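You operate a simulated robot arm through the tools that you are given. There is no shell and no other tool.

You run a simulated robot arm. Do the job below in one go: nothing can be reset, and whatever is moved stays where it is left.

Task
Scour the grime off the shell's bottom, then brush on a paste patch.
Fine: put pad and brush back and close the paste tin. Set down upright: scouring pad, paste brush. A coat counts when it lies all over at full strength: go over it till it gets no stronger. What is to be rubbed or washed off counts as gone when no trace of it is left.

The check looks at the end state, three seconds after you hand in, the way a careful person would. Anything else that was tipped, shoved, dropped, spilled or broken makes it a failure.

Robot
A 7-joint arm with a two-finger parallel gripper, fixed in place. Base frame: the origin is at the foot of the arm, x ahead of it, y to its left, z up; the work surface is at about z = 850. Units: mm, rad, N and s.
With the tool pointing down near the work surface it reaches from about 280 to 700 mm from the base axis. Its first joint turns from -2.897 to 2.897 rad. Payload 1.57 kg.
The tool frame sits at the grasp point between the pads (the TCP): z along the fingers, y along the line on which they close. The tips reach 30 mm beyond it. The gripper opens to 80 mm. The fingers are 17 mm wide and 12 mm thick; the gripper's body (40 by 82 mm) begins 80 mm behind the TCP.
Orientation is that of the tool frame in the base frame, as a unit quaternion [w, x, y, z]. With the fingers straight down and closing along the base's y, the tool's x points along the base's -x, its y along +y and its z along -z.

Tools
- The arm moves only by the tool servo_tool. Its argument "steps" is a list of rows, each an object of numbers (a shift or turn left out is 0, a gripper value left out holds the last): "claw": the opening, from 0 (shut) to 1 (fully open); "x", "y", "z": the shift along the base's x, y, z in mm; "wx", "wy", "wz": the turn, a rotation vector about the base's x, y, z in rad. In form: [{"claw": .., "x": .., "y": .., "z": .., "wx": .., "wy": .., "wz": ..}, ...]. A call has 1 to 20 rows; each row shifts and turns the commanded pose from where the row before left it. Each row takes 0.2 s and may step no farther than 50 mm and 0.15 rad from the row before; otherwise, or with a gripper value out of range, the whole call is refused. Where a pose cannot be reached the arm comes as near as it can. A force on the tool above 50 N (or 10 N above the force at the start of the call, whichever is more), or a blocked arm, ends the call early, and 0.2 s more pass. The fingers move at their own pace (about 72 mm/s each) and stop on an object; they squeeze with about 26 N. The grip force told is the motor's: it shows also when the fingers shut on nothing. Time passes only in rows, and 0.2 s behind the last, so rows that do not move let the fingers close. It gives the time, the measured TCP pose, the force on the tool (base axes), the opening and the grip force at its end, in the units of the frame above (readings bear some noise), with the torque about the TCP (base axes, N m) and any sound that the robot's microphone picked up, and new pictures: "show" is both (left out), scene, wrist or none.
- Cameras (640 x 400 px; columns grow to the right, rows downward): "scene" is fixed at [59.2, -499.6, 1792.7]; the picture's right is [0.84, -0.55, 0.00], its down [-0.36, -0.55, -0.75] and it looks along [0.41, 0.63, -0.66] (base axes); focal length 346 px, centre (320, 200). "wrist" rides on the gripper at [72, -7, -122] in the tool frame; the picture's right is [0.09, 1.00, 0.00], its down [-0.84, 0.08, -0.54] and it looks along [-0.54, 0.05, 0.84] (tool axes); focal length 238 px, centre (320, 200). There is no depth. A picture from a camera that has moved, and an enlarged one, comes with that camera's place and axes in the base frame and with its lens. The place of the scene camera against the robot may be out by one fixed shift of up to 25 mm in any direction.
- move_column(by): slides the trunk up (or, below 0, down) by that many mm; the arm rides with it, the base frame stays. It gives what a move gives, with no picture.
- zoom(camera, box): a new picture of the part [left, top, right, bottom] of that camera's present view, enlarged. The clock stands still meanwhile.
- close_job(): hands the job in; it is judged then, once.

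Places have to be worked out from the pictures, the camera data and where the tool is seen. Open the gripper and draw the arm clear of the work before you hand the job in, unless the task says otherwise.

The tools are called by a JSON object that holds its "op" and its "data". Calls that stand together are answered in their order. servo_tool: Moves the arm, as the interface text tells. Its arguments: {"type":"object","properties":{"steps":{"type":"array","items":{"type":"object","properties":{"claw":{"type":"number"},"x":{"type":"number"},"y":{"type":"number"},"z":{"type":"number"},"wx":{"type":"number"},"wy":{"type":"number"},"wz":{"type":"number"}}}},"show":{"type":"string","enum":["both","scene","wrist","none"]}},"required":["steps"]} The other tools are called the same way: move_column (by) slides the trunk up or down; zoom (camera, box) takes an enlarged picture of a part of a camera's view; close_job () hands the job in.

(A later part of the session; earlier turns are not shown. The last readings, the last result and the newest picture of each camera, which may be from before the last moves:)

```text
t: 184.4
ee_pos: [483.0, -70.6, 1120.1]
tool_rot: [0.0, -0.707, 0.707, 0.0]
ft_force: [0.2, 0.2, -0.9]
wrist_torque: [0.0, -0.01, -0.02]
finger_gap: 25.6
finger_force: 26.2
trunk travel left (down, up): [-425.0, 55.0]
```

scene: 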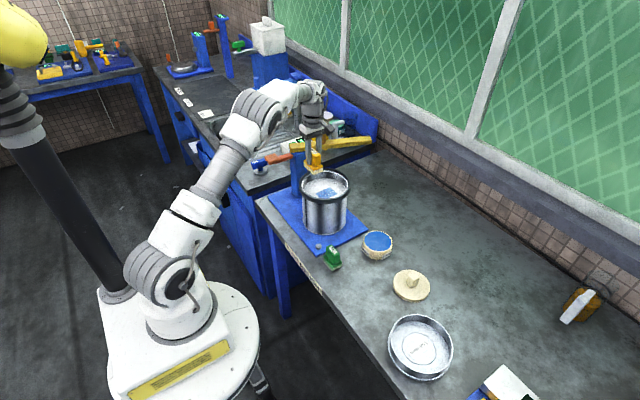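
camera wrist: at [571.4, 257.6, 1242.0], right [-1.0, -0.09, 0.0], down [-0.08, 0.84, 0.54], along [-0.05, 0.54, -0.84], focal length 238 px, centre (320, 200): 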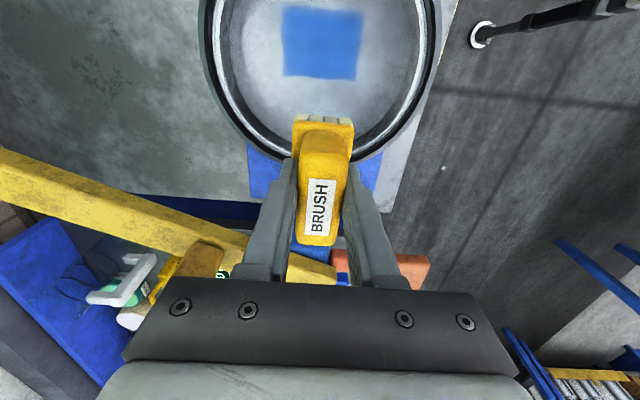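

The brush is above its spot. I'll lower it to about 15 mm above the bench and check the picture.

{"op": "servo_tool", "data": {"steps": [{"z": -4, "y": -1, "x": 1}, {"z": -8}, {"z": -12}, {"z": -14}, {"z": -14}, {"z": -14}, {"z": -14}, {"z": -14}, {"z": -14}, {"z": -14}, {"z": -14}, {"z": -14}, {"z": -14}, {"z": -14}, {"z": -10}, {"z": -8}, {"z": -4}, {}]}}

{"op": "zoom", "data": {"camera": "scene", "box": [330, 250, 400, 320]}}

```text
t: 188.2
ee_pos: [483.7, -72.1, 919.9]
tool_rot: [0.0, -0.707, 0.708, 0.001]
ft_force: [0.3, -0.2, -1.1]
wrist_torque: [-0.02, 0.03, 0.01]
finger_gap: 25.6
finger_force: 25.9
trunk travel left (down, up): [-425.0, 55.0]
camera wrist: at [490.6, -143.8, 1041.8], right [-1.0, -0.09, 0.0], down [-0.08, 0.84, 0.54], along [-0.05, 0.54, -0.84], focal length 238 px, centre (320, 200)
```

scene: 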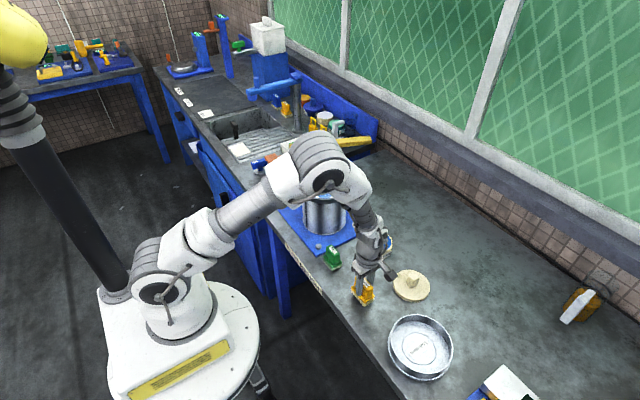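
wrist: 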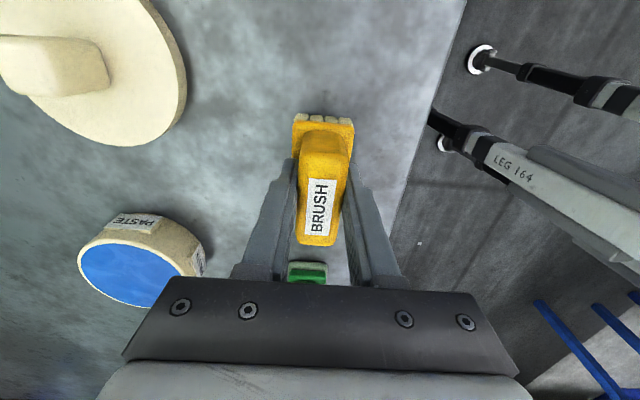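

```text
5.71 times, centred on (365, 285) of scene
camera zoom: at [59.2, -499.6, 1792.7], right [0.84, -0.55, 0.0], down [-0.36, -0.55, -0.75], along [0.41, 0.63, -0.66], focal length 1979 px, centre (63, -286)
```

zoom: 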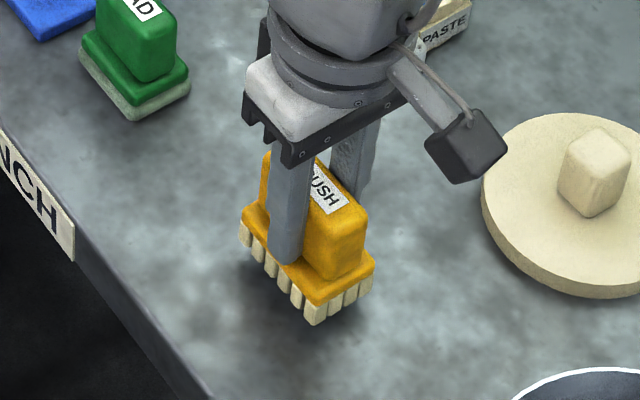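

It's a few mm above the bench. I'll lower slowly to contact.

{"op": "servo_tool", "data": {"steps": [{"z": -3}, {"z": -3}, {"z": -2}, {"z": -1.5}, {}], "show": "none"}}

```text
t: 189.4
ee_pos: [484.7, -71.3, 909.7]
tool_rot: [0.0, -0.707, 0.708, 0.001]
ft_force: [-0.6, 0.3, -1.0]
wrist_torque: [0.01, -0.02, -0.01]
finger_gap: 25.9
finger_force: 25.7
trunk travel left (down, up): [-425.0, 55.0]
```

{"op": "servo_tool", "data": {"steps": [{"z": -1}, {"z": -1}, {}], "show": "none"}}

```text
t: 190.2
ee_pos: [484.6, -71.3, 908.4]
tool_rot: [0.0, -0.707, 0.707, 0.0]
ft_force: [0.4, 0.0, -0.7]
wrist_torque: [0.0, 0.01, -0.04]
finger_gap: 25.4
finger_force: 25.6
trunk travel left (down, up): [-425.0, 55.0]
```

{"op": "servo_tool", "data": {"steps": [{"z": -1}, {"z": -0.7}, {}], "show": "none"}}

```text
t: 191.0
ee_pos: [484.5, -71.5, 907.4]
tool_rot: [0.0, 0.707, -0.707, 0.001]
ft_force: [0.4, 0.3, 11.0]
wrist_torque: [0.15, 0.14, -0.03]
finger_gap: 25.8
finger_force: 25.9
trunk travel left (down, up): [-425.0, 55.0]
```

Touched down at about TCP z 907. I'll ease off by 1 mm, open, and lift clear.

{"op": "servo_tool", "data": {"steps": [{"z": 1}, {}, {"claw": 0.7}, {}, {}, {"z": 10}, {"z": 20}, {"z": 30}, {"z": 40}, {"z": 40}, {}]}}

{"op": "zoom", "data": {"camera": "scene", "box": [320, 230, 440, 330]}}

{"op": "zoom", "data": {"camera": "wrist", "box": [80, 0, 320, 150]}}

```text
t: 193.4
ee_pos: [482.4, -70.4, 1051.6]
tool_rot: [0.0, -0.707, 0.707, 0.0]
ft_force: [0.3, -0.5, 0.3]
wrist_torque: [0.01, 0.0, 0.0]
finger_gap: 55.9
finger_force: 0.0
trunk travel left (down, up): [-425.0, 55.0]
camera wrist: at [489.9, -142.6, 1172.2], right [-1.0, -0.09, 0.0], down [-0.08, 0.84, 0.54], along [-0.05, 0.54, -0.84], focal length 238 px, centre (320, 200)
```

scene: 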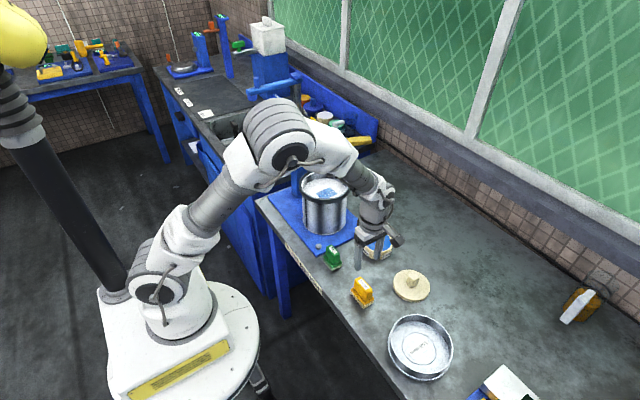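
wrist: 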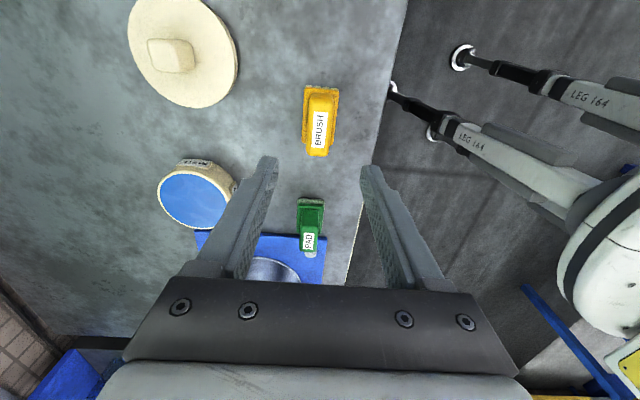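

```text
4.00 times, centred on (380, 280) of scene
camera zoom: at [59.2, -499.6, 1792.7], right [0.84, -0.55, 0.0], down [-0.36, -0.55, -0.75], along [0.41, 0.63, -0.66], focal length 1385 px, centre (80, -120)
```

zoom: 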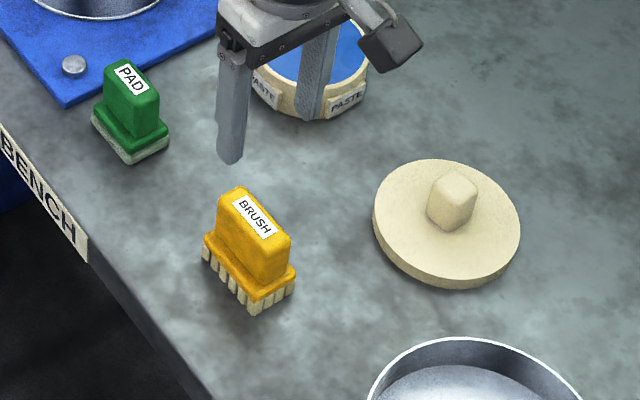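

```text
2.67 times, centred on (200, 75) of wrist
camera zoom: at [489.9, -142.6, 1172.2], right [-1.0, -0.09, 0.0], down [-0.08, 0.84, 0.54], along [-0.05, 0.54, -0.84], focal length 636 px, centre (640, 533)
```

zoom: 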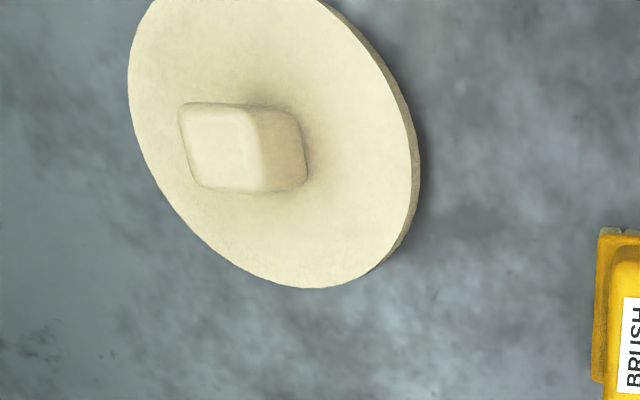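

Brush and pad are both upright in place. Next is the lid, whose knob is around (643, -120); I'll move above it to measure more closely.

{"op": "servo_tool", "data": {"steps": [{"x": 32, "y": -10, "z": -8, "claw": 1}, {"x": 32, "y": -10, "z": -8}, {"x": 32, "y": -10, "z": -8}, {"x": 32, "y": -10, "z": -8}, {"x": 32, "y": -10, "z": -8}, {}, {}]}}

{"op": "zoom", "data": {"camera": "wrist", "box": [220, 50, 420, 250]}}

{"op": "zoom", "data": {"camera": "scene", "box": [360, 240, 450, 330]}}

```text
t: 195.0
ee_pos: [645.5, -122.8, 1008.6]
tool_rot: [0.0, -0.707, 0.707, 0.0]
ft_force: [-0.4, 0.2, 0.2]
wrist_torque: [0.03, -0.02, -0.01]
finger_gap: 80.2
finger_force: 0.1
trunk travel left (down, up): [-425.0, 55.0]
camera wrist: at [652.2, -195.1, 1131.0], right [-1.0, -0.09, 0.0], down [-0.08, 0.84, 0.54], along [-0.05, 0.54, -0.84], focal length 238 px, centre (320, 200)
```

scene: 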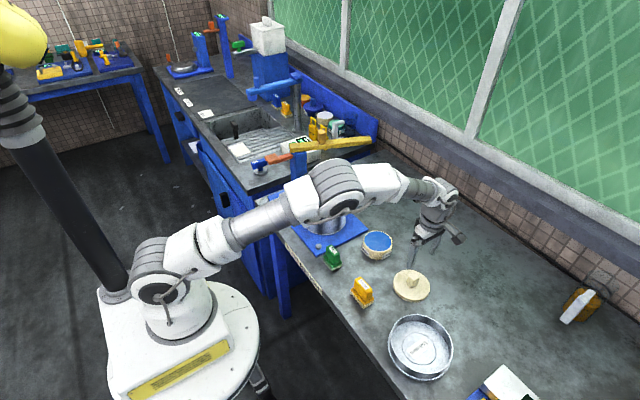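
wrist: 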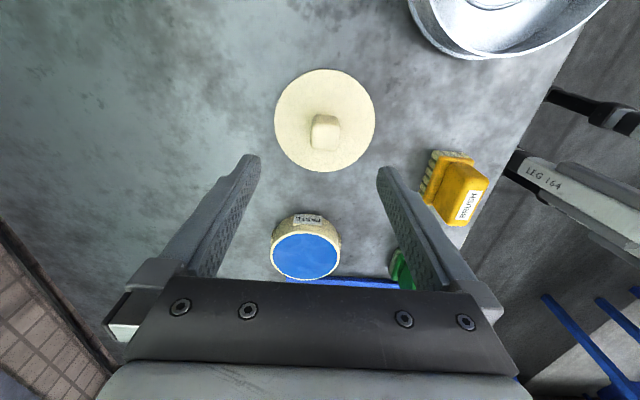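

```text
2.00 times, centred on (320, 150) of wrist
camera zoom: at [652.2, -195.1, 1131.0], right [-1.0, -0.09, 0.0], down [-0.08, 0.84, 0.54], along [-0.05, 0.54, -0.84], focal length 477 px, centre (320, 300)
```

zoom: 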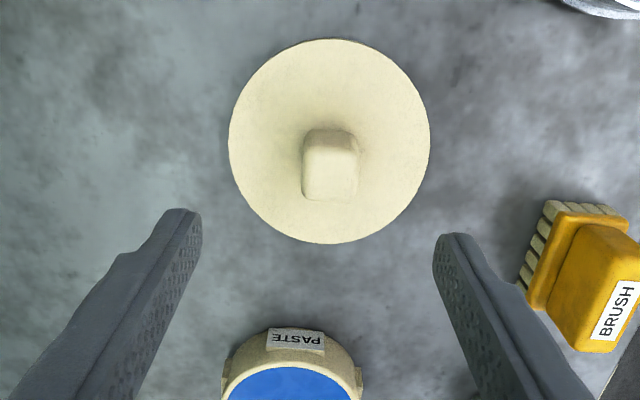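

```text
4.44 times, centred on (405, 285) of scene
camera zoom: at [59.2, -499.6, 1792.7], right [0.84, -0.55, 0.0], down [-0.36, -0.55, -0.75], along [0.41, 0.63, -0.66], focal length 1539 px, centre (-58, -178)
```

zoom: 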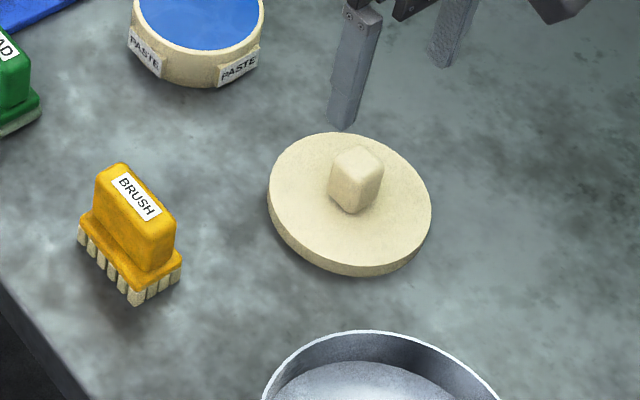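

The lid disc is centred at about (640.5, -120.7), roughly 112 mm across, with the knob about 27 mm wide and its top near z 896. Before gripping it, I'll take a matching view above the tin to get an exact relative displacement.

{"op": "servo_tool", "data": {"steps": [{}, {"x": 1, "y": 36, "z": 5}, {"x": 1, "y": 36, "z": 5}, {"x": 1, "y": 36, "z": 5}, {"x": 1, "y": 36, "z": 6}, {"x": 1, "y": 36, "z": 7}, {}, {}, {}]}}

{"op": "zoom", "data": {"camera": "wrist", "box": [220, 50, 420, 250]}}

```text
t: 197.0
ee_pos: [649.7, 56.7, 1037.1]
tool_rot: [0.0, -0.707, 0.707, 0.001]
ft_force: [-1.1, -0.2, -0.2]
wrist_torque: [-0.02, -0.02, 0.01]
finger_gap: 80.0
finger_force: 0.1
trunk travel left (down, up): [-425.0, 55.0]
camera wrist: at [656.4, -15.1, 1160.1], right [-1.0, -0.09, 0.0], down [-0.08, 0.84, 0.54], along [-0.05, 0.54, -0.84], focal length 238 px, centre (320, 200)
```

scene: 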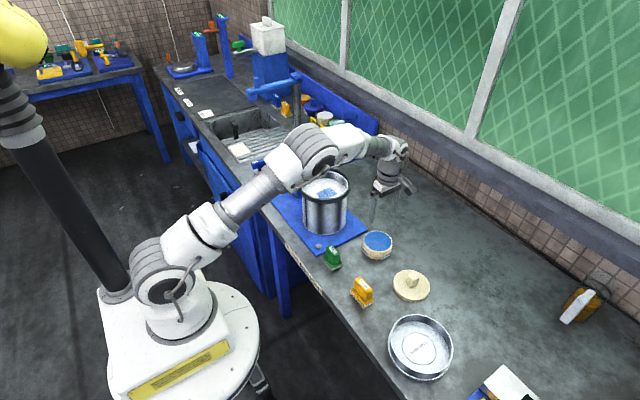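
wrist: 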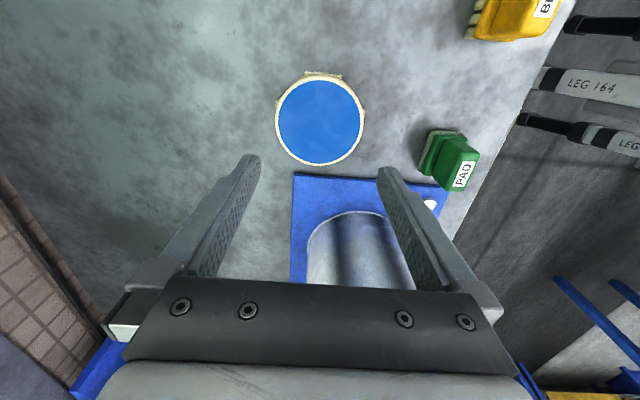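

```text
2.00 times, centred on (320, 150) of wrist
camera zoom: at [656.4, -15.1, 1160.1], right [-1.0, -0.09, 0.0], down [-0.08, 0.84, 0.54], along [-0.05, 0.54, -0.84], focal length 477 px, centre (320, 300)
```

zoom: 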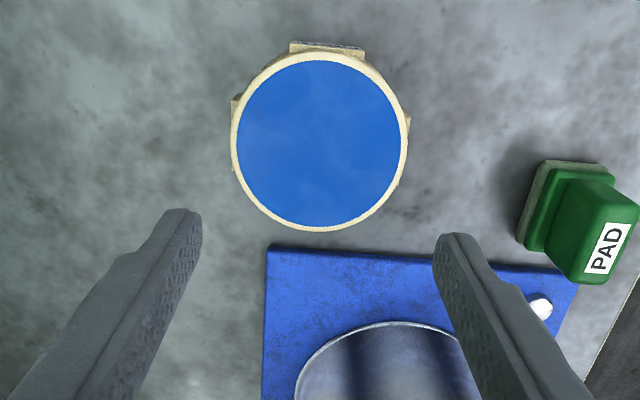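

Comparing the two views, the tin centre is offset from the lid centre by about (+10.9, +180.3) mm. I'll go back over the knob, aligned to it, and check before descending.

{"op": "servo_tool", "data": {"steps": [{"x": -2, "y": -36, "z": -7}, {"x": -2, "y": -36, "z": -7}, {"x": -2, "y": -36, "z": -7}, {"x": -2, "y": -36, "z": -8}, {"x": -2, "y": -34, "z": -8}, {}, {"z": -20}, {"z": -20}, {"z": -15}, {}, {}]}}

{"op": "zoom", "data": {"camera": "wrist", "box": [200, 60, 440, 260]}}

{"op": "zoom", "data": {"camera": "scene", "box": [360, 240, 450, 330]}}

```text
t: 199.4
ee_pos: [637.9, -119.8, 943.3]
tool_rot: [0.0, 0.708, -0.707, 0.0]
ft_force: [0.6, -0.8, 0.3]
wrist_torque: [-0.01, 0.01, 0.02]
finger_gap: 80.1
finger_force: 0.0
trunk travel left (down, up): [-425.0, 55.0]
camera wrist: at [644.6, -190.7, 1066.2], right [-1.0, -0.09, 0.0], down [-0.08, 0.84, 0.54], along [-0.05, 0.54, -0.84], focal length 238 px, centre (320, 200)
```

scene: 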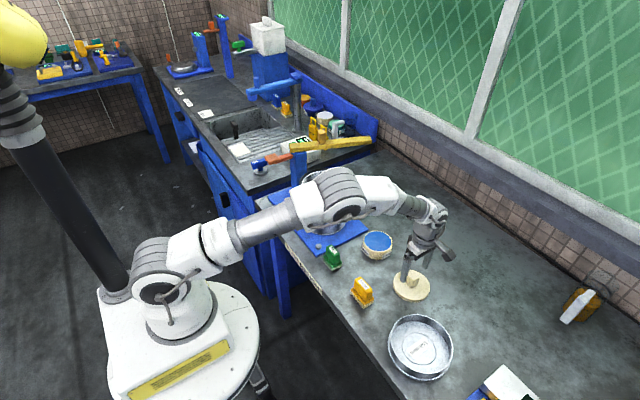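
wrist: 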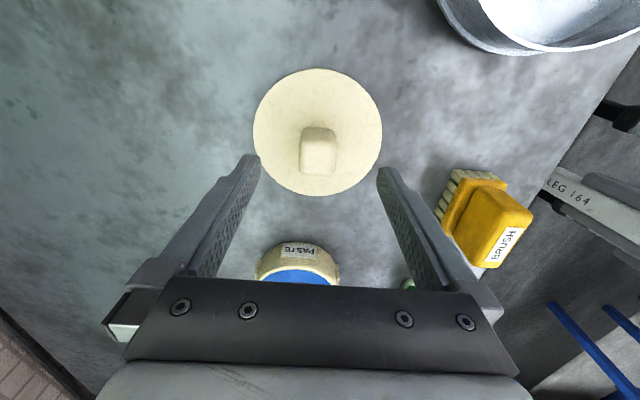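

```text
2.00 times, centred on (320, 160) of wrist
camera zoom: at [644.6, -190.7, 1066.2], right [-1.0, -0.09, 0.0], down [-0.08, 0.84, 0.54], along [-0.05, 0.54, -0.84], focal length 477 px, centre (320, 280)
```

zoom: 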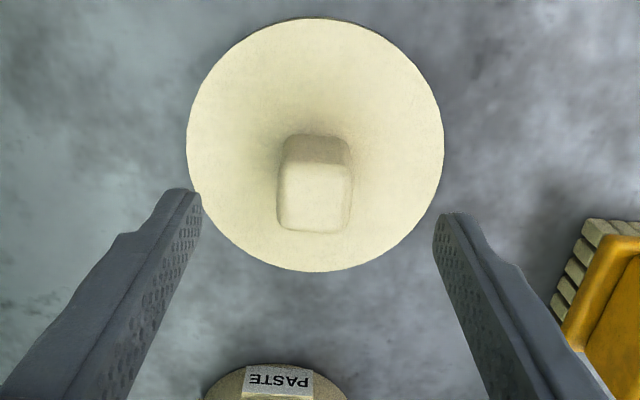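

```text
4.44 times, centred on (405, 285) of scene
camera zoom: at [59.2, -499.6, 1792.7], right [0.84, -0.55, 0.0], down [-0.36, -0.55, -0.75], along [0.41, 0.63, -0.66], focal length 1539 px, centre (-58, -178)
```

zoom: 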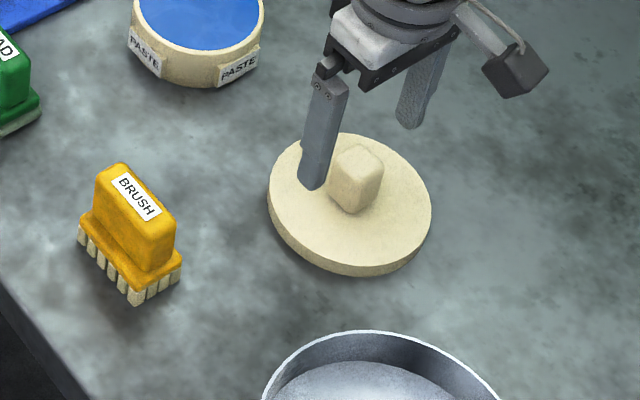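

The knob is about 2.5 mm to +x of the tool. I'll correct that, descend partway, and check again.

{"op": "servo_tool", "data": {"steps": [{"x": 2.5, "y": 0.5}, {"z": -15}, {"z": -12}, {"z": -5}, {}, {}]}}

{"op": "zoom", "data": {"camera": "wrist", "box": [200, 60, 440, 260]}}

{"op": "zoom", "data": {"camera": "scene", "box": [360, 240, 450, 330]}}

```text
t: 200.8
ee_pos: [642.3, -118.4, 912.1]
tool_rot: [0.0, -0.707, 0.707, 0.0]
ft_force: [0.0, -0.5, 0.8]
wrist_torque: [-0.01, -0.01, -0.01]
finger_gap: 80.2
finger_force: 0.1
trunk travel left (down, up): [-425.0, 55.0]
camera wrist: at [648.4, -191.2, 1034.4], right [-1.0, -0.09, 0.0], down [-0.08, 0.84, 0.54], along [-0.05, 0.54, -0.84], focal length 238 px, centre (320, 200)
```

scene: 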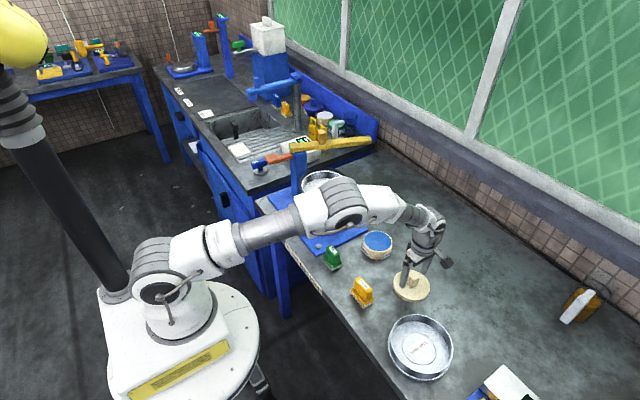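
wrist: 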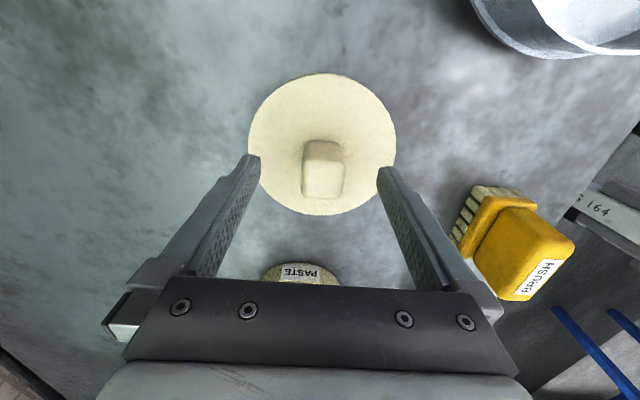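

```text
2.00 times, centred on (320, 160) of wrist
camera zoom: at [648.4, -191.2, 1034.4], right [-1.0, -0.09, 0.0], down [-0.08, 0.84, 0.54], along [-0.05, 0.54, -0.84], focal length 477 px, centre (320, 280)
```

zoom: 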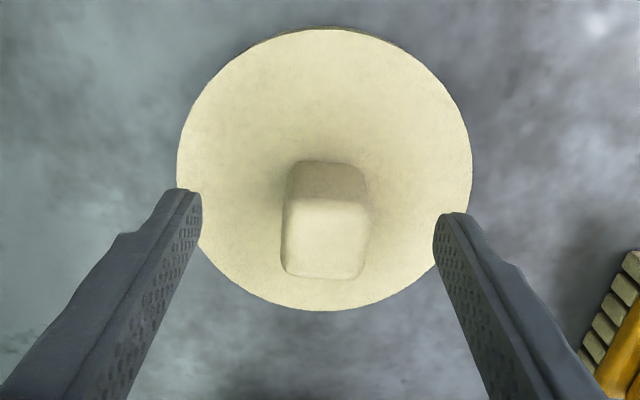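

```text
4.44 times, centred on (405, 285) of scene
camera zoom: at [59.2, -499.6, 1792.7], right [0.84, -0.55, 0.0], down [-0.36, -0.55, -0.75], along [0.41, 0.63, -0.66], focal length 1539 px, centre (-58, -178)
```

zoom: 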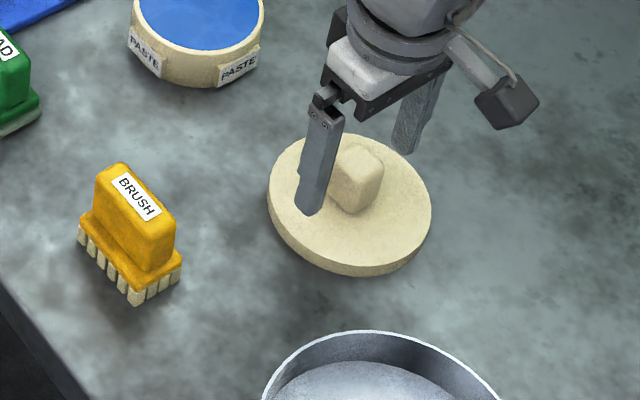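

The knob is now centred within 1 mm and the plate top is near z 864. I'll descend to z 901, with tips about 7 mm above the plate, and grip.

{"op": "servo_tool", "data": {"steps": [{"z": -6}, {"z": -5}, {}, {"claw": 0}, {}, {}, {}, {}, {}]}}

{"op": "zoom", "data": {"camera": "wrist", "box": [200, 60, 440, 260]}}

{"op": "zoom", "data": {"camera": "scene", "box": [360, 240, 450, 330]}}

```text
t: 202.8
ee_pos: [641.9, -119.0, 901.5]
tool_rot: [0.0, 0.707, -0.707, 0.0]
ft_force: [-0.3, 0.2, 0.3]
wrist_torque: [-0.03, -0.03, 0.04]
finger_gap: 27.3
finger_force: 25.9
trunk travel left (down, up): [-425.0, 55.0]
camera wrist: at [649.0, -190.7, 1023.1], right [-1.0, -0.09, 0.0], down [-0.08, 0.84, 0.54], along [-0.05, 0.54, -0.84], focal length 238 px, centre (320, 200)
```

scene: 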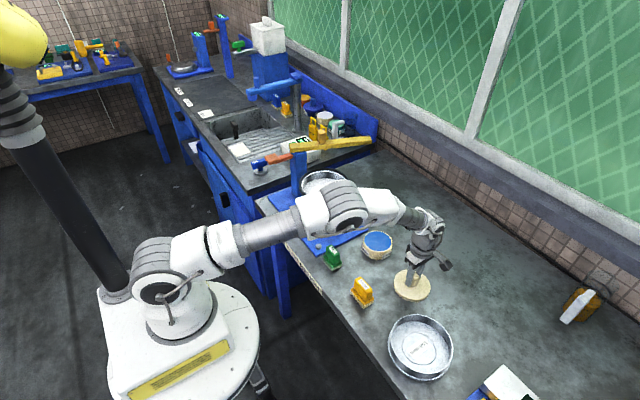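
wrist: 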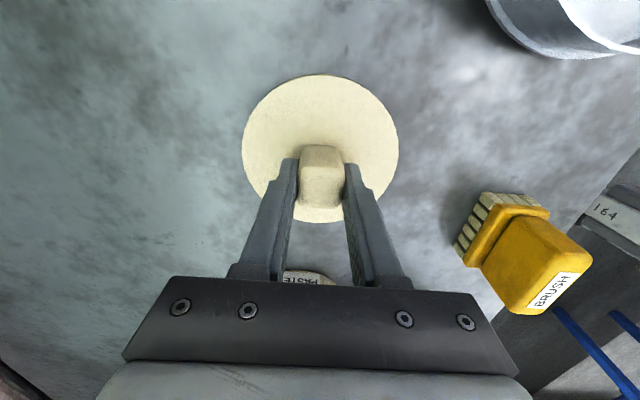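

```text
2.00 times, centred on (320, 160) of wrist
camera zoom: at [649.0, -190.7, 1023.1], right [-1.0, -0.09, 0.0], down [-0.08, 0.84, 0.54], along [-0.05, 0.54, -0.84], focal length 477 px, centre (320, 280)
```

zoom: 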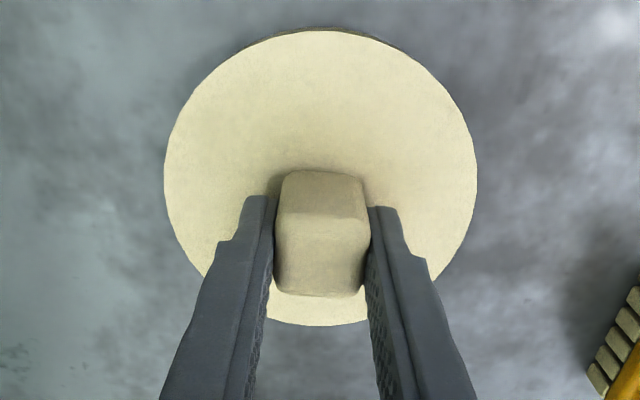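

```text
4.44 times, centred on (405, 285) of scene
camera zoom: at [59.2, -499.6, 1792.7], right [0.84, -0.55, 0.0], down [-0.36, -0.55, -0.75], along [0.41, 0.63, -0.66], focal length 1539 px, centre (-58, -178)
```

zoom: 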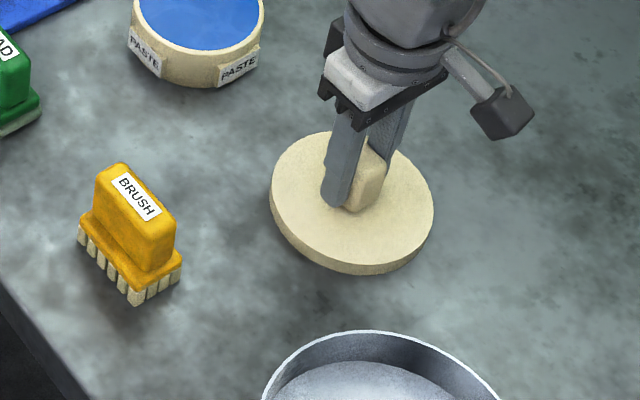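

The lid is gripped by its knob (gap 27.3 mm). I'll lift it slowly and make sure it comes along level.

{"op": "servo_tool", "data": {"steps": [{"z": 2}, {"z": 2}, {"z": 2}, {"z": 4}, {"z": 6}, {"z": 8}, {"z": 8}, {"z": 8}, {"z": 8}, {"z": 8}, {"z": 8}, {"z": 8}, {"z": 6}, {"z": 3}, {}]}}

{"op": "zoom", "data": {"camera": "scene", "box": [360, 220, 450, 310]}}

```text
t: 206.0
ee_pos: [642.0, -118.8, 981.9]
tool_rot: [0.0, 0.707, -0.707, 0.0]
ft_force: [-0.1, 0.4, 0.0]
wrist_torque: [-0.03, -0.02, 0.04]
finger_gap: 27.4
finger_force: 25.9
trunk travel left (down, up): [-425.0, 55.0]
camera wrist: at [648.8, -191.1, 1104.5], right [-1.0, -0.09, 0.0], down [-0.08, 0.84, 0.54], along [-0.05, 0.54, -0.84], focal length 238 px, centre (320, 200)
```

scene: 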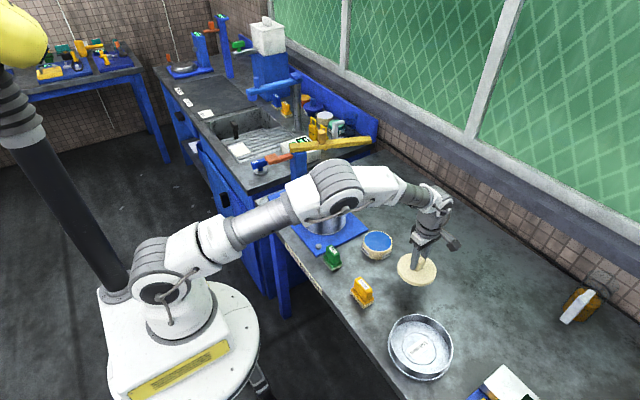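
wrist: 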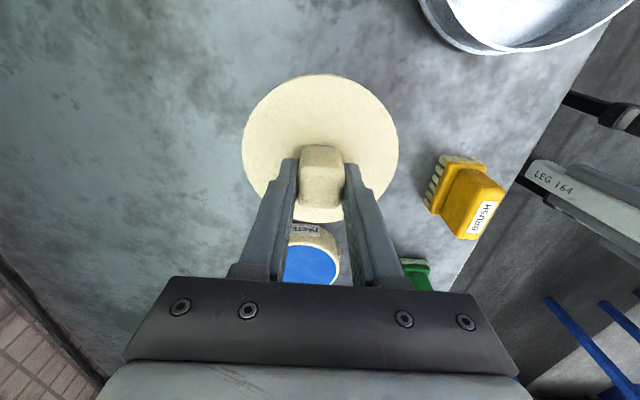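

```text
4.44 times, centred on (405, 265) of scene
camera zoom: at [59.2, -499.6, 1792.7], right [0.84, -0.55, 0.0], down [-0.36, -0.55, -0.75], along [0.41, 0.63, -0.66], focal length 1539 px, centre (-58, -89)
```

zoom: 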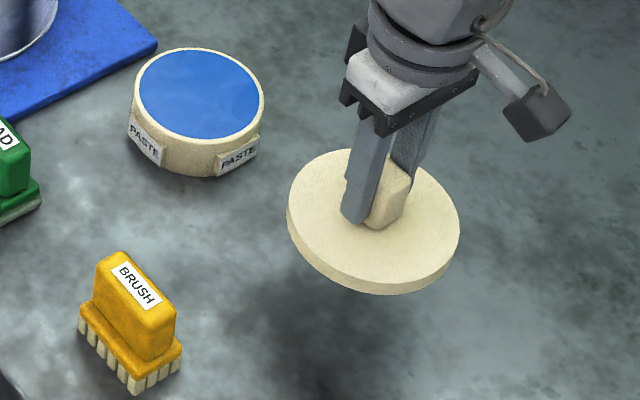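

The lid is level and held. I'll move it by (+8.7, +180.8) to sit above the tin.

{"op": "servo_tool", "data": {"steps": [{"x": 0.2, "y": 4}, {"x": 0.4, "y": 8}, {"x": 0.6, "y": 12}, {"x": 0.6, "y": 12}, {"x": 0.6, "y": 12}, {"x": 0.6, "y": 12}, {"x": 0.6, "y": 12}, {"x": 0.6, "y": 12}, {"x": 0.6, "y": 12}, {"x": 0.6, "y": 12}, {"x": 0.6, "y": 12}, {"x": 0.6, "y": 12}, {"x": 0.6, "y": 12}, {"x": 0.6, "y": 12}, {"x": 0.6, "y": 12}, {"x": 0.2, "y": 8}, {"x": 0.1, "y": 4.8}, {}, {"z": -15}, {}]}}

{"op": "zoom", "data": {"camera": "scene", "box": [335, 200, 425, 290]}}

{"op": "zoom", "data": {"camera": "wrist", "box": [200, 60, 440, 260]}}

```text
t: 210.2
ee_pos: [649.3, 61.8, 969.1]
tool_rot: [0.0, 0.707, -0.707, 0.0]
ft_force: [0.4, -0.3, 0.0]
wrist_torque: [0.0, 0.0, -0.01]
finger_gap: 27.7
finger_force: 25.4
trunk travel left (down, up): [-425.0, 55.0]
camera wrist: at [657.0, -10.5, 1090.2], right [-1.0, -0.09, 0.0], down [-0.08, 0.84, 0.54], along [-0.05, 0.54, -0.84], focal length 238 px, centre (320, 200)
```

scene: 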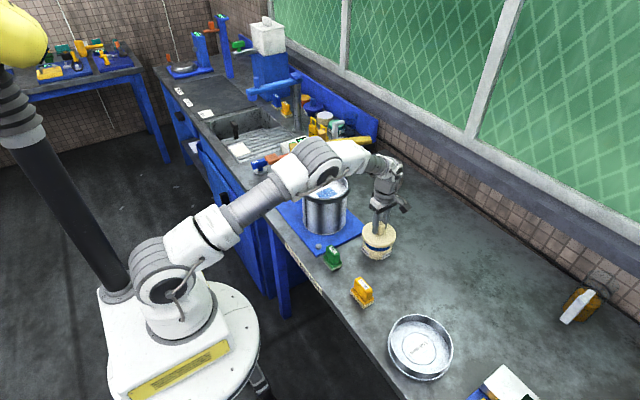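
wrist: 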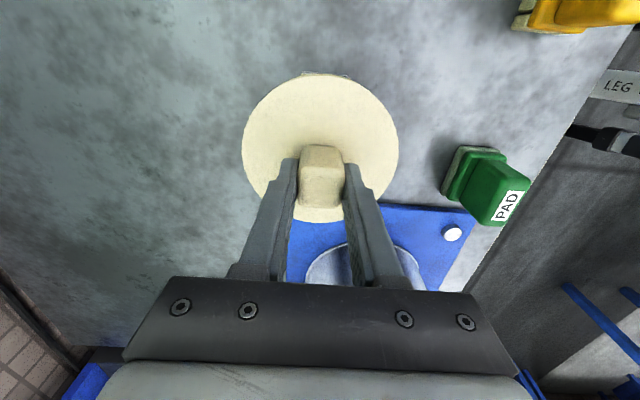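

```text
4.44 times, centred on (380, 245) of scene
camera zoom: at [59.2, -499.6, 1792.7], right [0.84, -0.55, 0.0], down [-0.36, -0.55, -0.75], along [0.41, 0.63, -0.66], focal length 1539 px, centre (53, 0)
```

zoom: 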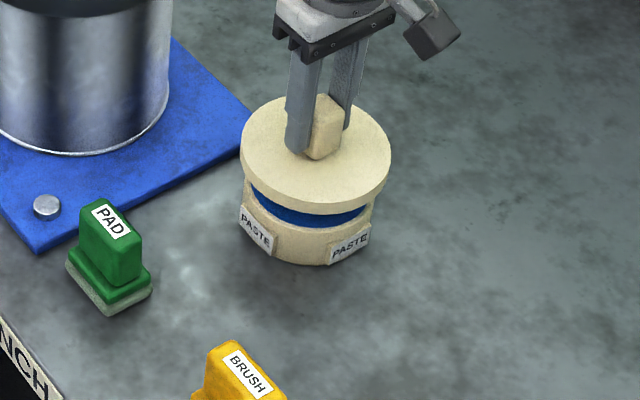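

```text
2.00 times, centred on (320, 160) of wrist
camera zoom: at [657.0, -10.5, 1090.2], right [-1.0, -0.09, 0.0], down [-0.08, 0.84, 0.54], along [-0.05, 0.54, -0.84], focal length 477 px, centre (320, 280)
```

zoom: 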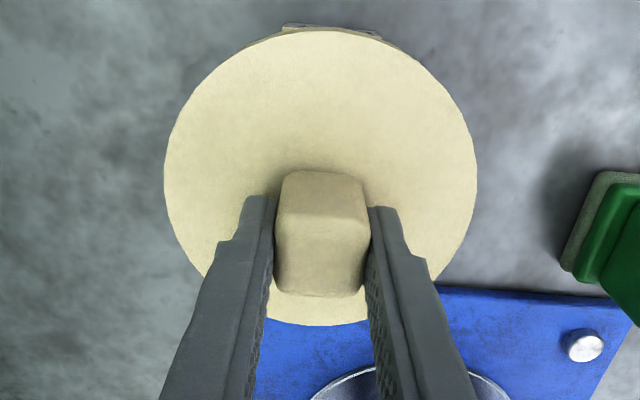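

The scene view agrees with good lateral alignment (lid centre at column 315, about 315.6 expected). I'll lower to a few mm above the rim and check again.

{"op": "servo_tool", "data": {"steps": [{"z": -4}, {"z": -5}, {"z": -5}, {"z": -4}, {}]}}

{"op": "zoom", "data": {"camera": "scene", "box": [345, 210, 410, 275]}}

{"op": "zoom", "data": {"camera": "wrist", "box": [200, 60, 440, 260]}}

```text
t: 211.4
ee_pos: [650.3, 61.8, 948.7]
tool_rot: [0.0, -0.707, 0.707, 0.0]
ft_force: [0.4, 0.1, -0.5]
wrist_torque: [0.02, -0.01, -0.03]
finger_gap: 27.4
finger_force: 26.3
trunk travel left (down, up): [-425.0, 55.0]
camera wrist: at [658.0, -10.6, 1071.5], right [-1.0, -0.09, 0.0], down [-0.08, 0.84, 0.54], along [-0.05, 0.54, -0.84], focal length 238 px, centre (320, 200)
```

scene: 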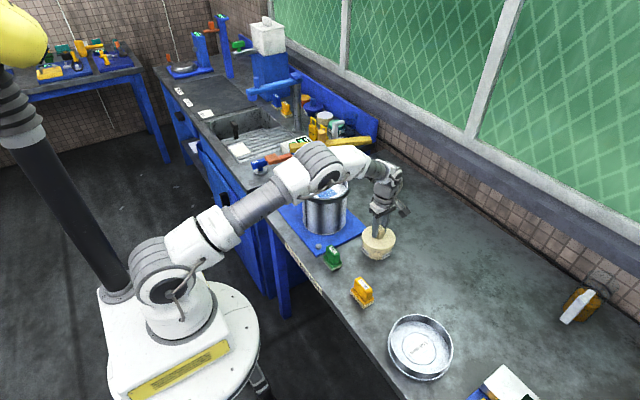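
wrist: 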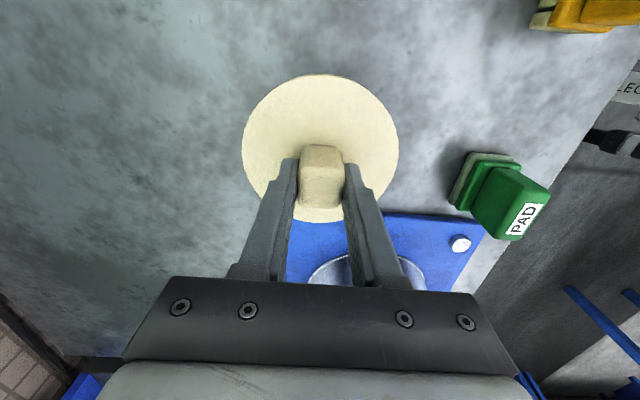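

```text
6.15 times, centred on (378, 242) of scene
camera zoom: at [59.2, -499.6, 1792.7], right [0.84, -0.55, 0.0], down [-0.36, -0.55, -0.75], along [0.41, 0.63, -0.66], focal length 2131 px, centre (-34, -62)
```

zoom: 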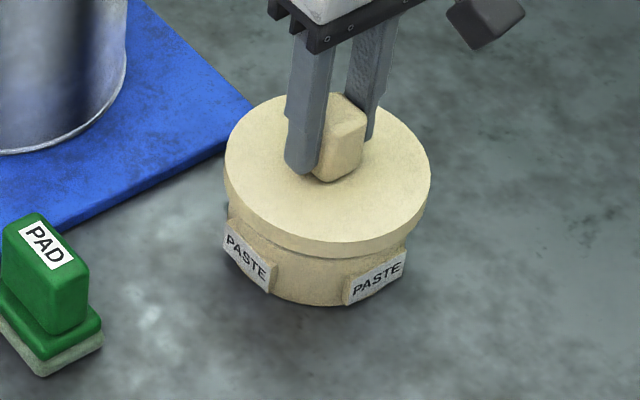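

```text
2.00 times, centred on (320, 160) of wrist
camera zoom: at [658.0, -10.6, 1071.5], right [-1.0, -0.09, 0.0], down [-0.08, 0.84, 0.54], along [-0.05, 0.54, -0.84], focal length 477 px, centre (320, 280)
```

zoom: 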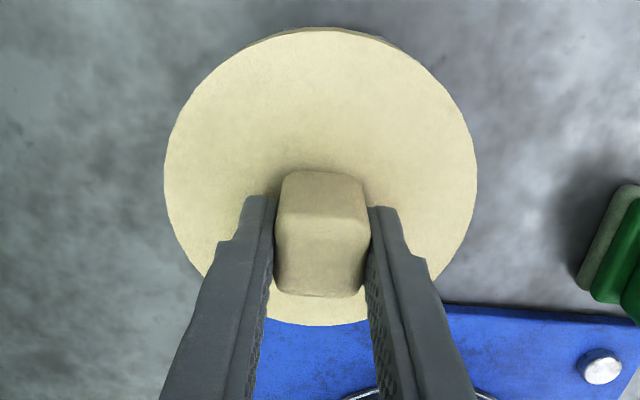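

The lid is about 5 mm above the rim and well centred. I'll lower it slowly until it seats.

{"op": "servo_tool", "data": {"steps": [{"z": -1.5}, {"z": -1.5}, {}], "show": "none"}}

{"op": "servo_tool", "data": {"steps": [{"z": -1}, {"z": -1}, {}], "show": "none"}}

```text
t: 212.2
ee_pos: [651.2, 60.9, 947.0]
tool_rot: [0.0, 0.707, -0.707, 0.0]
ft_force: [-0.5, 0.3, -0.6]
wrist_torque: [-0.04, -0.05, 0.02]
finger_gap: 27.6
finger_force: 26.3
trunk travel left (down, up): [-425.0, 55.0]
```

```text
t: 213.0
ee_pos: [651.2, 60.3, 943.7]
tool_rot: [0.0, -0.707, 0.707, 0.0]
ft_force: [0.7, 0.8, -0.8]
wrist_torque: [-0.01, 0.02, 0.03]
finger_gap: 27.5
finger_force: 26.2
trunk travel left (down, up): [-425.0, 55.0]
```

{"op": "servo_tool", "data": {"steps": [{"z": -1}, {"z": -1}, {}], "show": "none"}}

```text
t: 213.8
ee_pos: [651.8, 62.1, 942.0]
tool_rot: [0.001, 0.708, -0.706, 0.001]
ft_force: [0.1, 0.0, -0.9]
wrist_torque: [-0.03, 0.0, 0.01]
finger_gap: 27.8
finger_force: 26.0
trunk travel left (down, up): [-425.0, 55.0]
```

{"op": "servo_tool", "data": {"steps": [{"z": -1}, {"z": -1}, {}], "show": "scene"}}

{"op": "zoom", "data": {"camera": "scene", "box": [345, 210, 410, 275]}}

```text
t: 214.6
ee_pos: [650.8, 61.6, 941.3]
tool_rot: [0.0, 0.707, -0.707, 0.0]
ft_force: [0.2, 0.0, -0.5]
wrist_torque: [-0.01, 0.02, -0.01]
finger_gap: 27.7
finger_force: 25.7
trunk travel left (down, up): [-425.0, 55.0]
```

scene: 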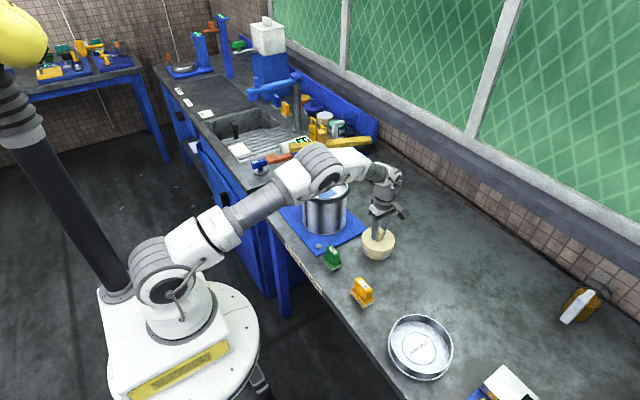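

```text
6.15 times, centred on (378, 242) of scene
camera zoom: at [59.2, -499.6, 1792.7], right [0.84, -0.55, 0.0], down [-0.36, -0.55, -0.75], along [0.41, 0.63, -0.66], focal length 2131 px, centre (-34, -62)
```

zoom: 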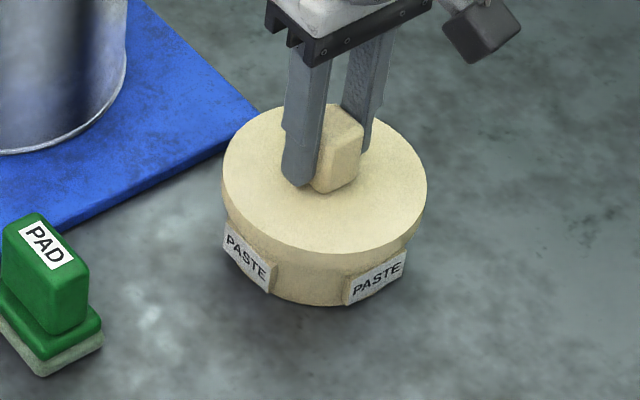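

No contact yet. I'll keep lowering in 1 mm steps.

{"op": "servo_tool", "data": {"steps": [{"z": -1}, {"z": -1}, {}], "show": "none"}}

```text
t: 215.4
ee_pos: [650.2, 61.8, 938.2]
tool_rot: [0.0, -0.707, 0.707, 0.001]
ft_force: [0.9, -0.2, -0.3]
wrist_torque: [0.01, 0.02, -0.01]
finger_gap: 27.6
finger_force: 26.3
trunk travel left (down, up): [-425.0, 55.0]
```

{"op": "servo_tool", "data": {"steps": [{"z": -1}, {"z": -1}, {}]}}

{"op": "zoom", "data": {"camera": "scene", "box": [345, 210, 410, 275]}}

{"op": "zoom", "data": {"camera": "wrist", "box": [200, 60, 440, 260]}}

```text
t: 216.2
ee_pos: [650.0, 62.6, 937.0]
tool_rot: [0.0, -0.707, 0.707, 0.0]
ft_force: [0.2, 0.1, 0.0]
wrist_torque: [-0.02, -0.02, -0.03]
finger_gap: 27.6
finger_force: 25.8
trunk travel left (down, up): [-425.0, 55.0]
camera wrist: at [657.2, -10.4, 1057.9], right [-1.0, -0.09, 0.0], down [-0.08, 0.84, 0.54], along [-0.05, 0.54, -0.84], focal length 238 px, centre (320, 200)
```

scene: 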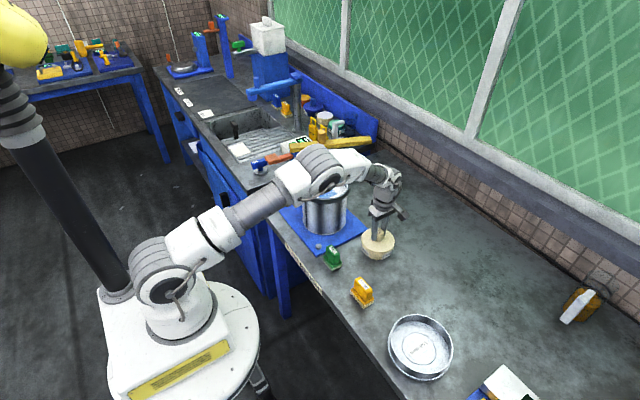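
wrist: 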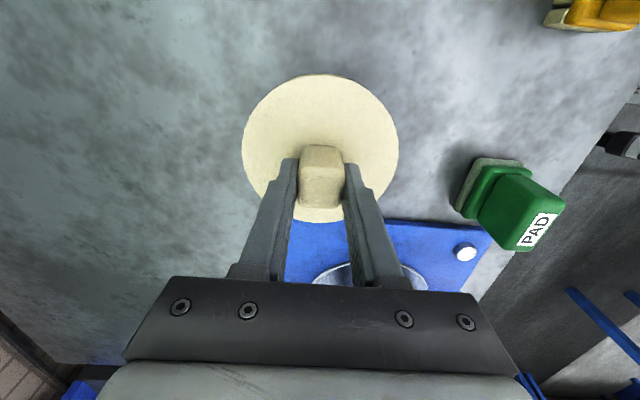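

```text
6.15 times, centred on (378, 242) of scene
camera zoom: at [59.2, -499.6, 1792.7], right [0.84, -0.55, 0.0], down [-0.36, -0.55, -0.75], along [0.41, 0.63, -0.66], focal length 2131 px, centre (-34, -62)
```

zoom: 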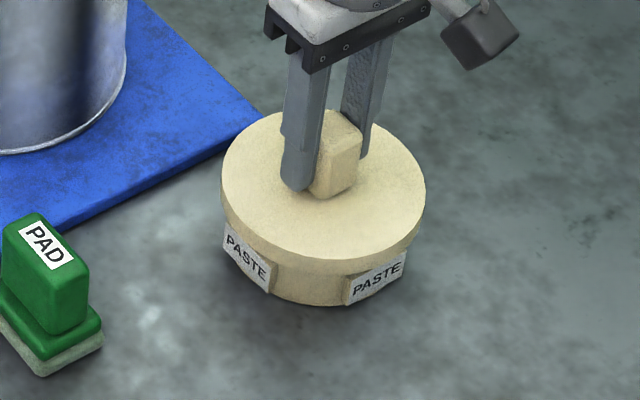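

```text
2.00 times, centred on (320, 160) of wrist
camera zoom: at [657.2, -10.4, 1057.9], right [-1.0, -0.09, 0.0], down [-0.08, 0.84, 0.54], along [-0.05, 0.54, -0.84], focal length 477 px, centre (320, 280)
```

zoom: 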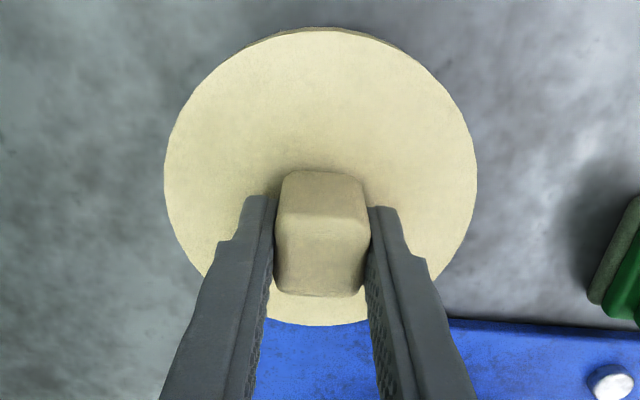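

The lid seems to be sliding down around the rim, with no side force. I'll continue in small steps.

{"op": "servo_tool", "data": {"steps": [{"z": -1}, {"z": -1}, {}], "show": "none"}}

```text
t: 217.0
ee_pos: [650.7, 61.0, 933.9]
tool_rot: [0.0, 0.707, -0.707, 0.0]
ft_force: [-0.7, -0.5, -0.6]
wrist_torque: [0.01, -0.02, 0.0]
finger_gap: 27.5
finger_force: 25.8
trunk travel left (down, up): [-425.0, 55.0]
```

{"op": "servo_tool", "data": {"steps": [{"z": -1}, {}], "show": "none"}}

```text
t: 217.6
ee_pos: [650.0, 60.6, 932.8]
tool_rot: [0.0, -0.707, 0.707, -0.001]
ft_force: [-0.3, -0.2, -1.3]
wrist_torque: [0.03, -0.01, 0.0]
finger_gap: 27.7
finger_force: 25.6
trunk travel left (down, up): [-425.0, 55.0]
```

{"op": "servo_tool", "data": {"steps": [{"z": -1}, {"z": -0.7}, {}], "show": "scene"}}

{"op": "zoom", "data": {"camera": "scene", "box": [350, 215, 405, 270]}}

```text
t: 218.4
ee_pos: [650.5, 60.9, 931.9]
tool_rot: [-0.001, 0.707, -0.707, 0.0]
ft_force: [-0.2, 0.4, 1.7]
wrist_torque: [-0.02, 0.03, 0.02]
finger_gap: 27.3
finger_force: 26.1
trunk travel left (down, up): [-425.0, 55.0]
```

scene: 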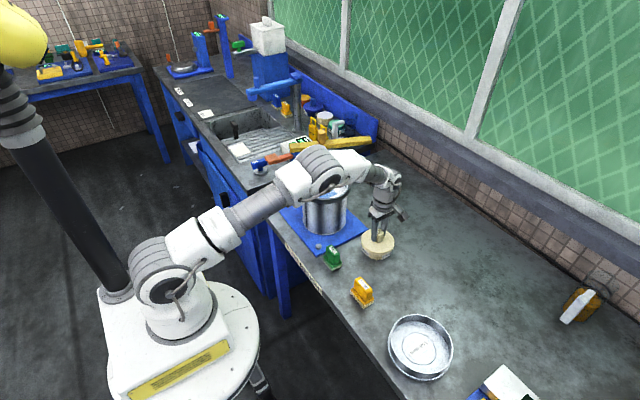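

```text
7.27 times, centred on (378, 242) of scene
camera zoom: at [59.2, -499.6, 1792.7], right [0.84, -0.55, 0.0], down [-0.36, -0.55, -0.75], along [0.41, 0.63, -0.66], focal length 2519 px, centre (-98, -109)
```

zoom: 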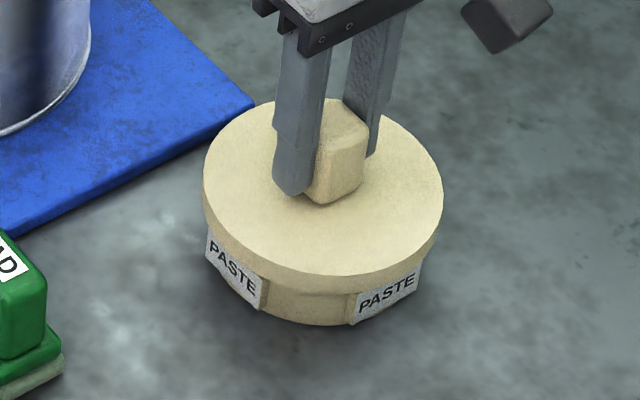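

First contact shows (about +2.5 N). I'll go another mm to confirm it's seated.

{"op": "servo_tool", "data": {"steps": [{"z": -0.7}, {"z": -0.5}, {}], "show": "none"}}

```text
t: 219.2
ee_pos: [649.5, 61.8, 932.4]
tool_rot: [0.002, -0.707, 0.708, -0.002]
ft_force: [1.9, 0.4, 11.9]
wrist_torque: [-0.12, 0.17, 0.0]
finger_gap: 27.4
finger_force: 26.1
trunk travel left (down, up): [-425.0, 55.0]
```

It seated firmly at about 12 N, well centred. I'll ease off, open the gripper and lift away.

{"op": "servo_tool", "data": {"steps": [{"z": 1}, {}, {"claw": 0.65}, {}, {}, {"z": 8}, {"z": 15}, {"z": 25}, {"z": 35}, {"z": 40}, {}]}}

{"op": "zoom", "data": {"camera": "scene", "box": [345, 210, 410, 275]}}

{"op": "zoom", "data": {"camera": "wrist", "box": [200, 40, 440, 240]}}

```text
t: 221.6
ee_pos: [648.0, 62.7, 1054.5]
tool_rot: [0.0, -0.707, 0.707, 0.0]
ft_force: [-0.6, -0.3, -0.7]
wrist_torque: [-0.02, -0.01, 0.03]
finger_gap: 52.3
finger_force: 0.1
trunk travel left (down, up): [-425.0, 55.0]
camera wrist: at [655.3, -10.6, 1176.2], right [-1.0, -0.09, 0.0], down [-0.08, 0.84, 0.54], along [-0.05, 0.54, -0.84], focal length 238 px, centre (320, 200)
```

scene: 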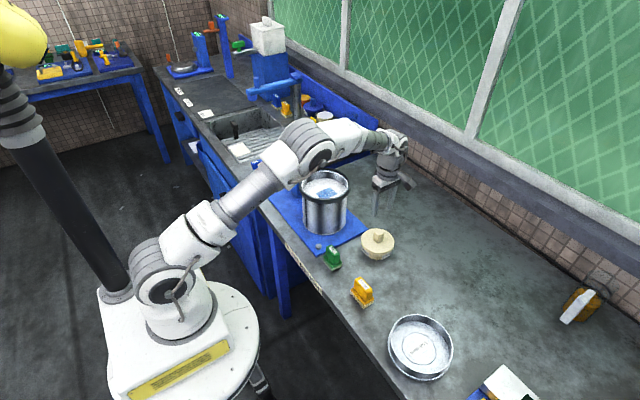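
wrist: 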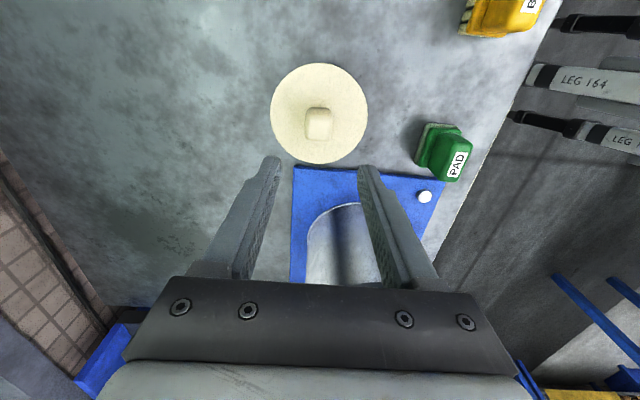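

```text
6.15 times, centred on (378, 242) of scene
camera zoom: at [59.2, -499.6, 1792.7], right [0.84, -0.55, 0.0], down [-0.36, -0.55, -0.75], along [0.41, 0.63, -0.66], focal length 2131 px, centre (-34, -62)
```

zoom: 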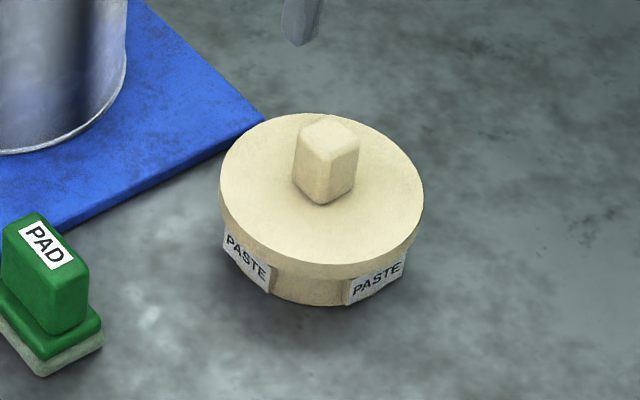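

```text
2.00 times, centred on (320, 140) of wrist
camera zoom: at [655.3, -10.6, 1176.2], right [-1.0, -0.09, 0.0], down [-0.08, 0.84, 0.54], along [-0.05, 0.54, -0.84], focal length 477 px, centre (320, 320)
```

zoom: 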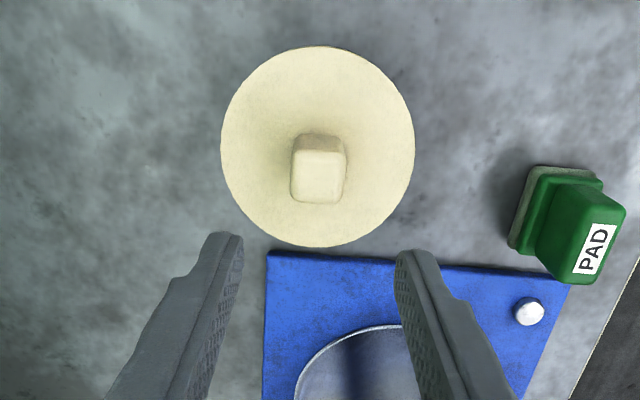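

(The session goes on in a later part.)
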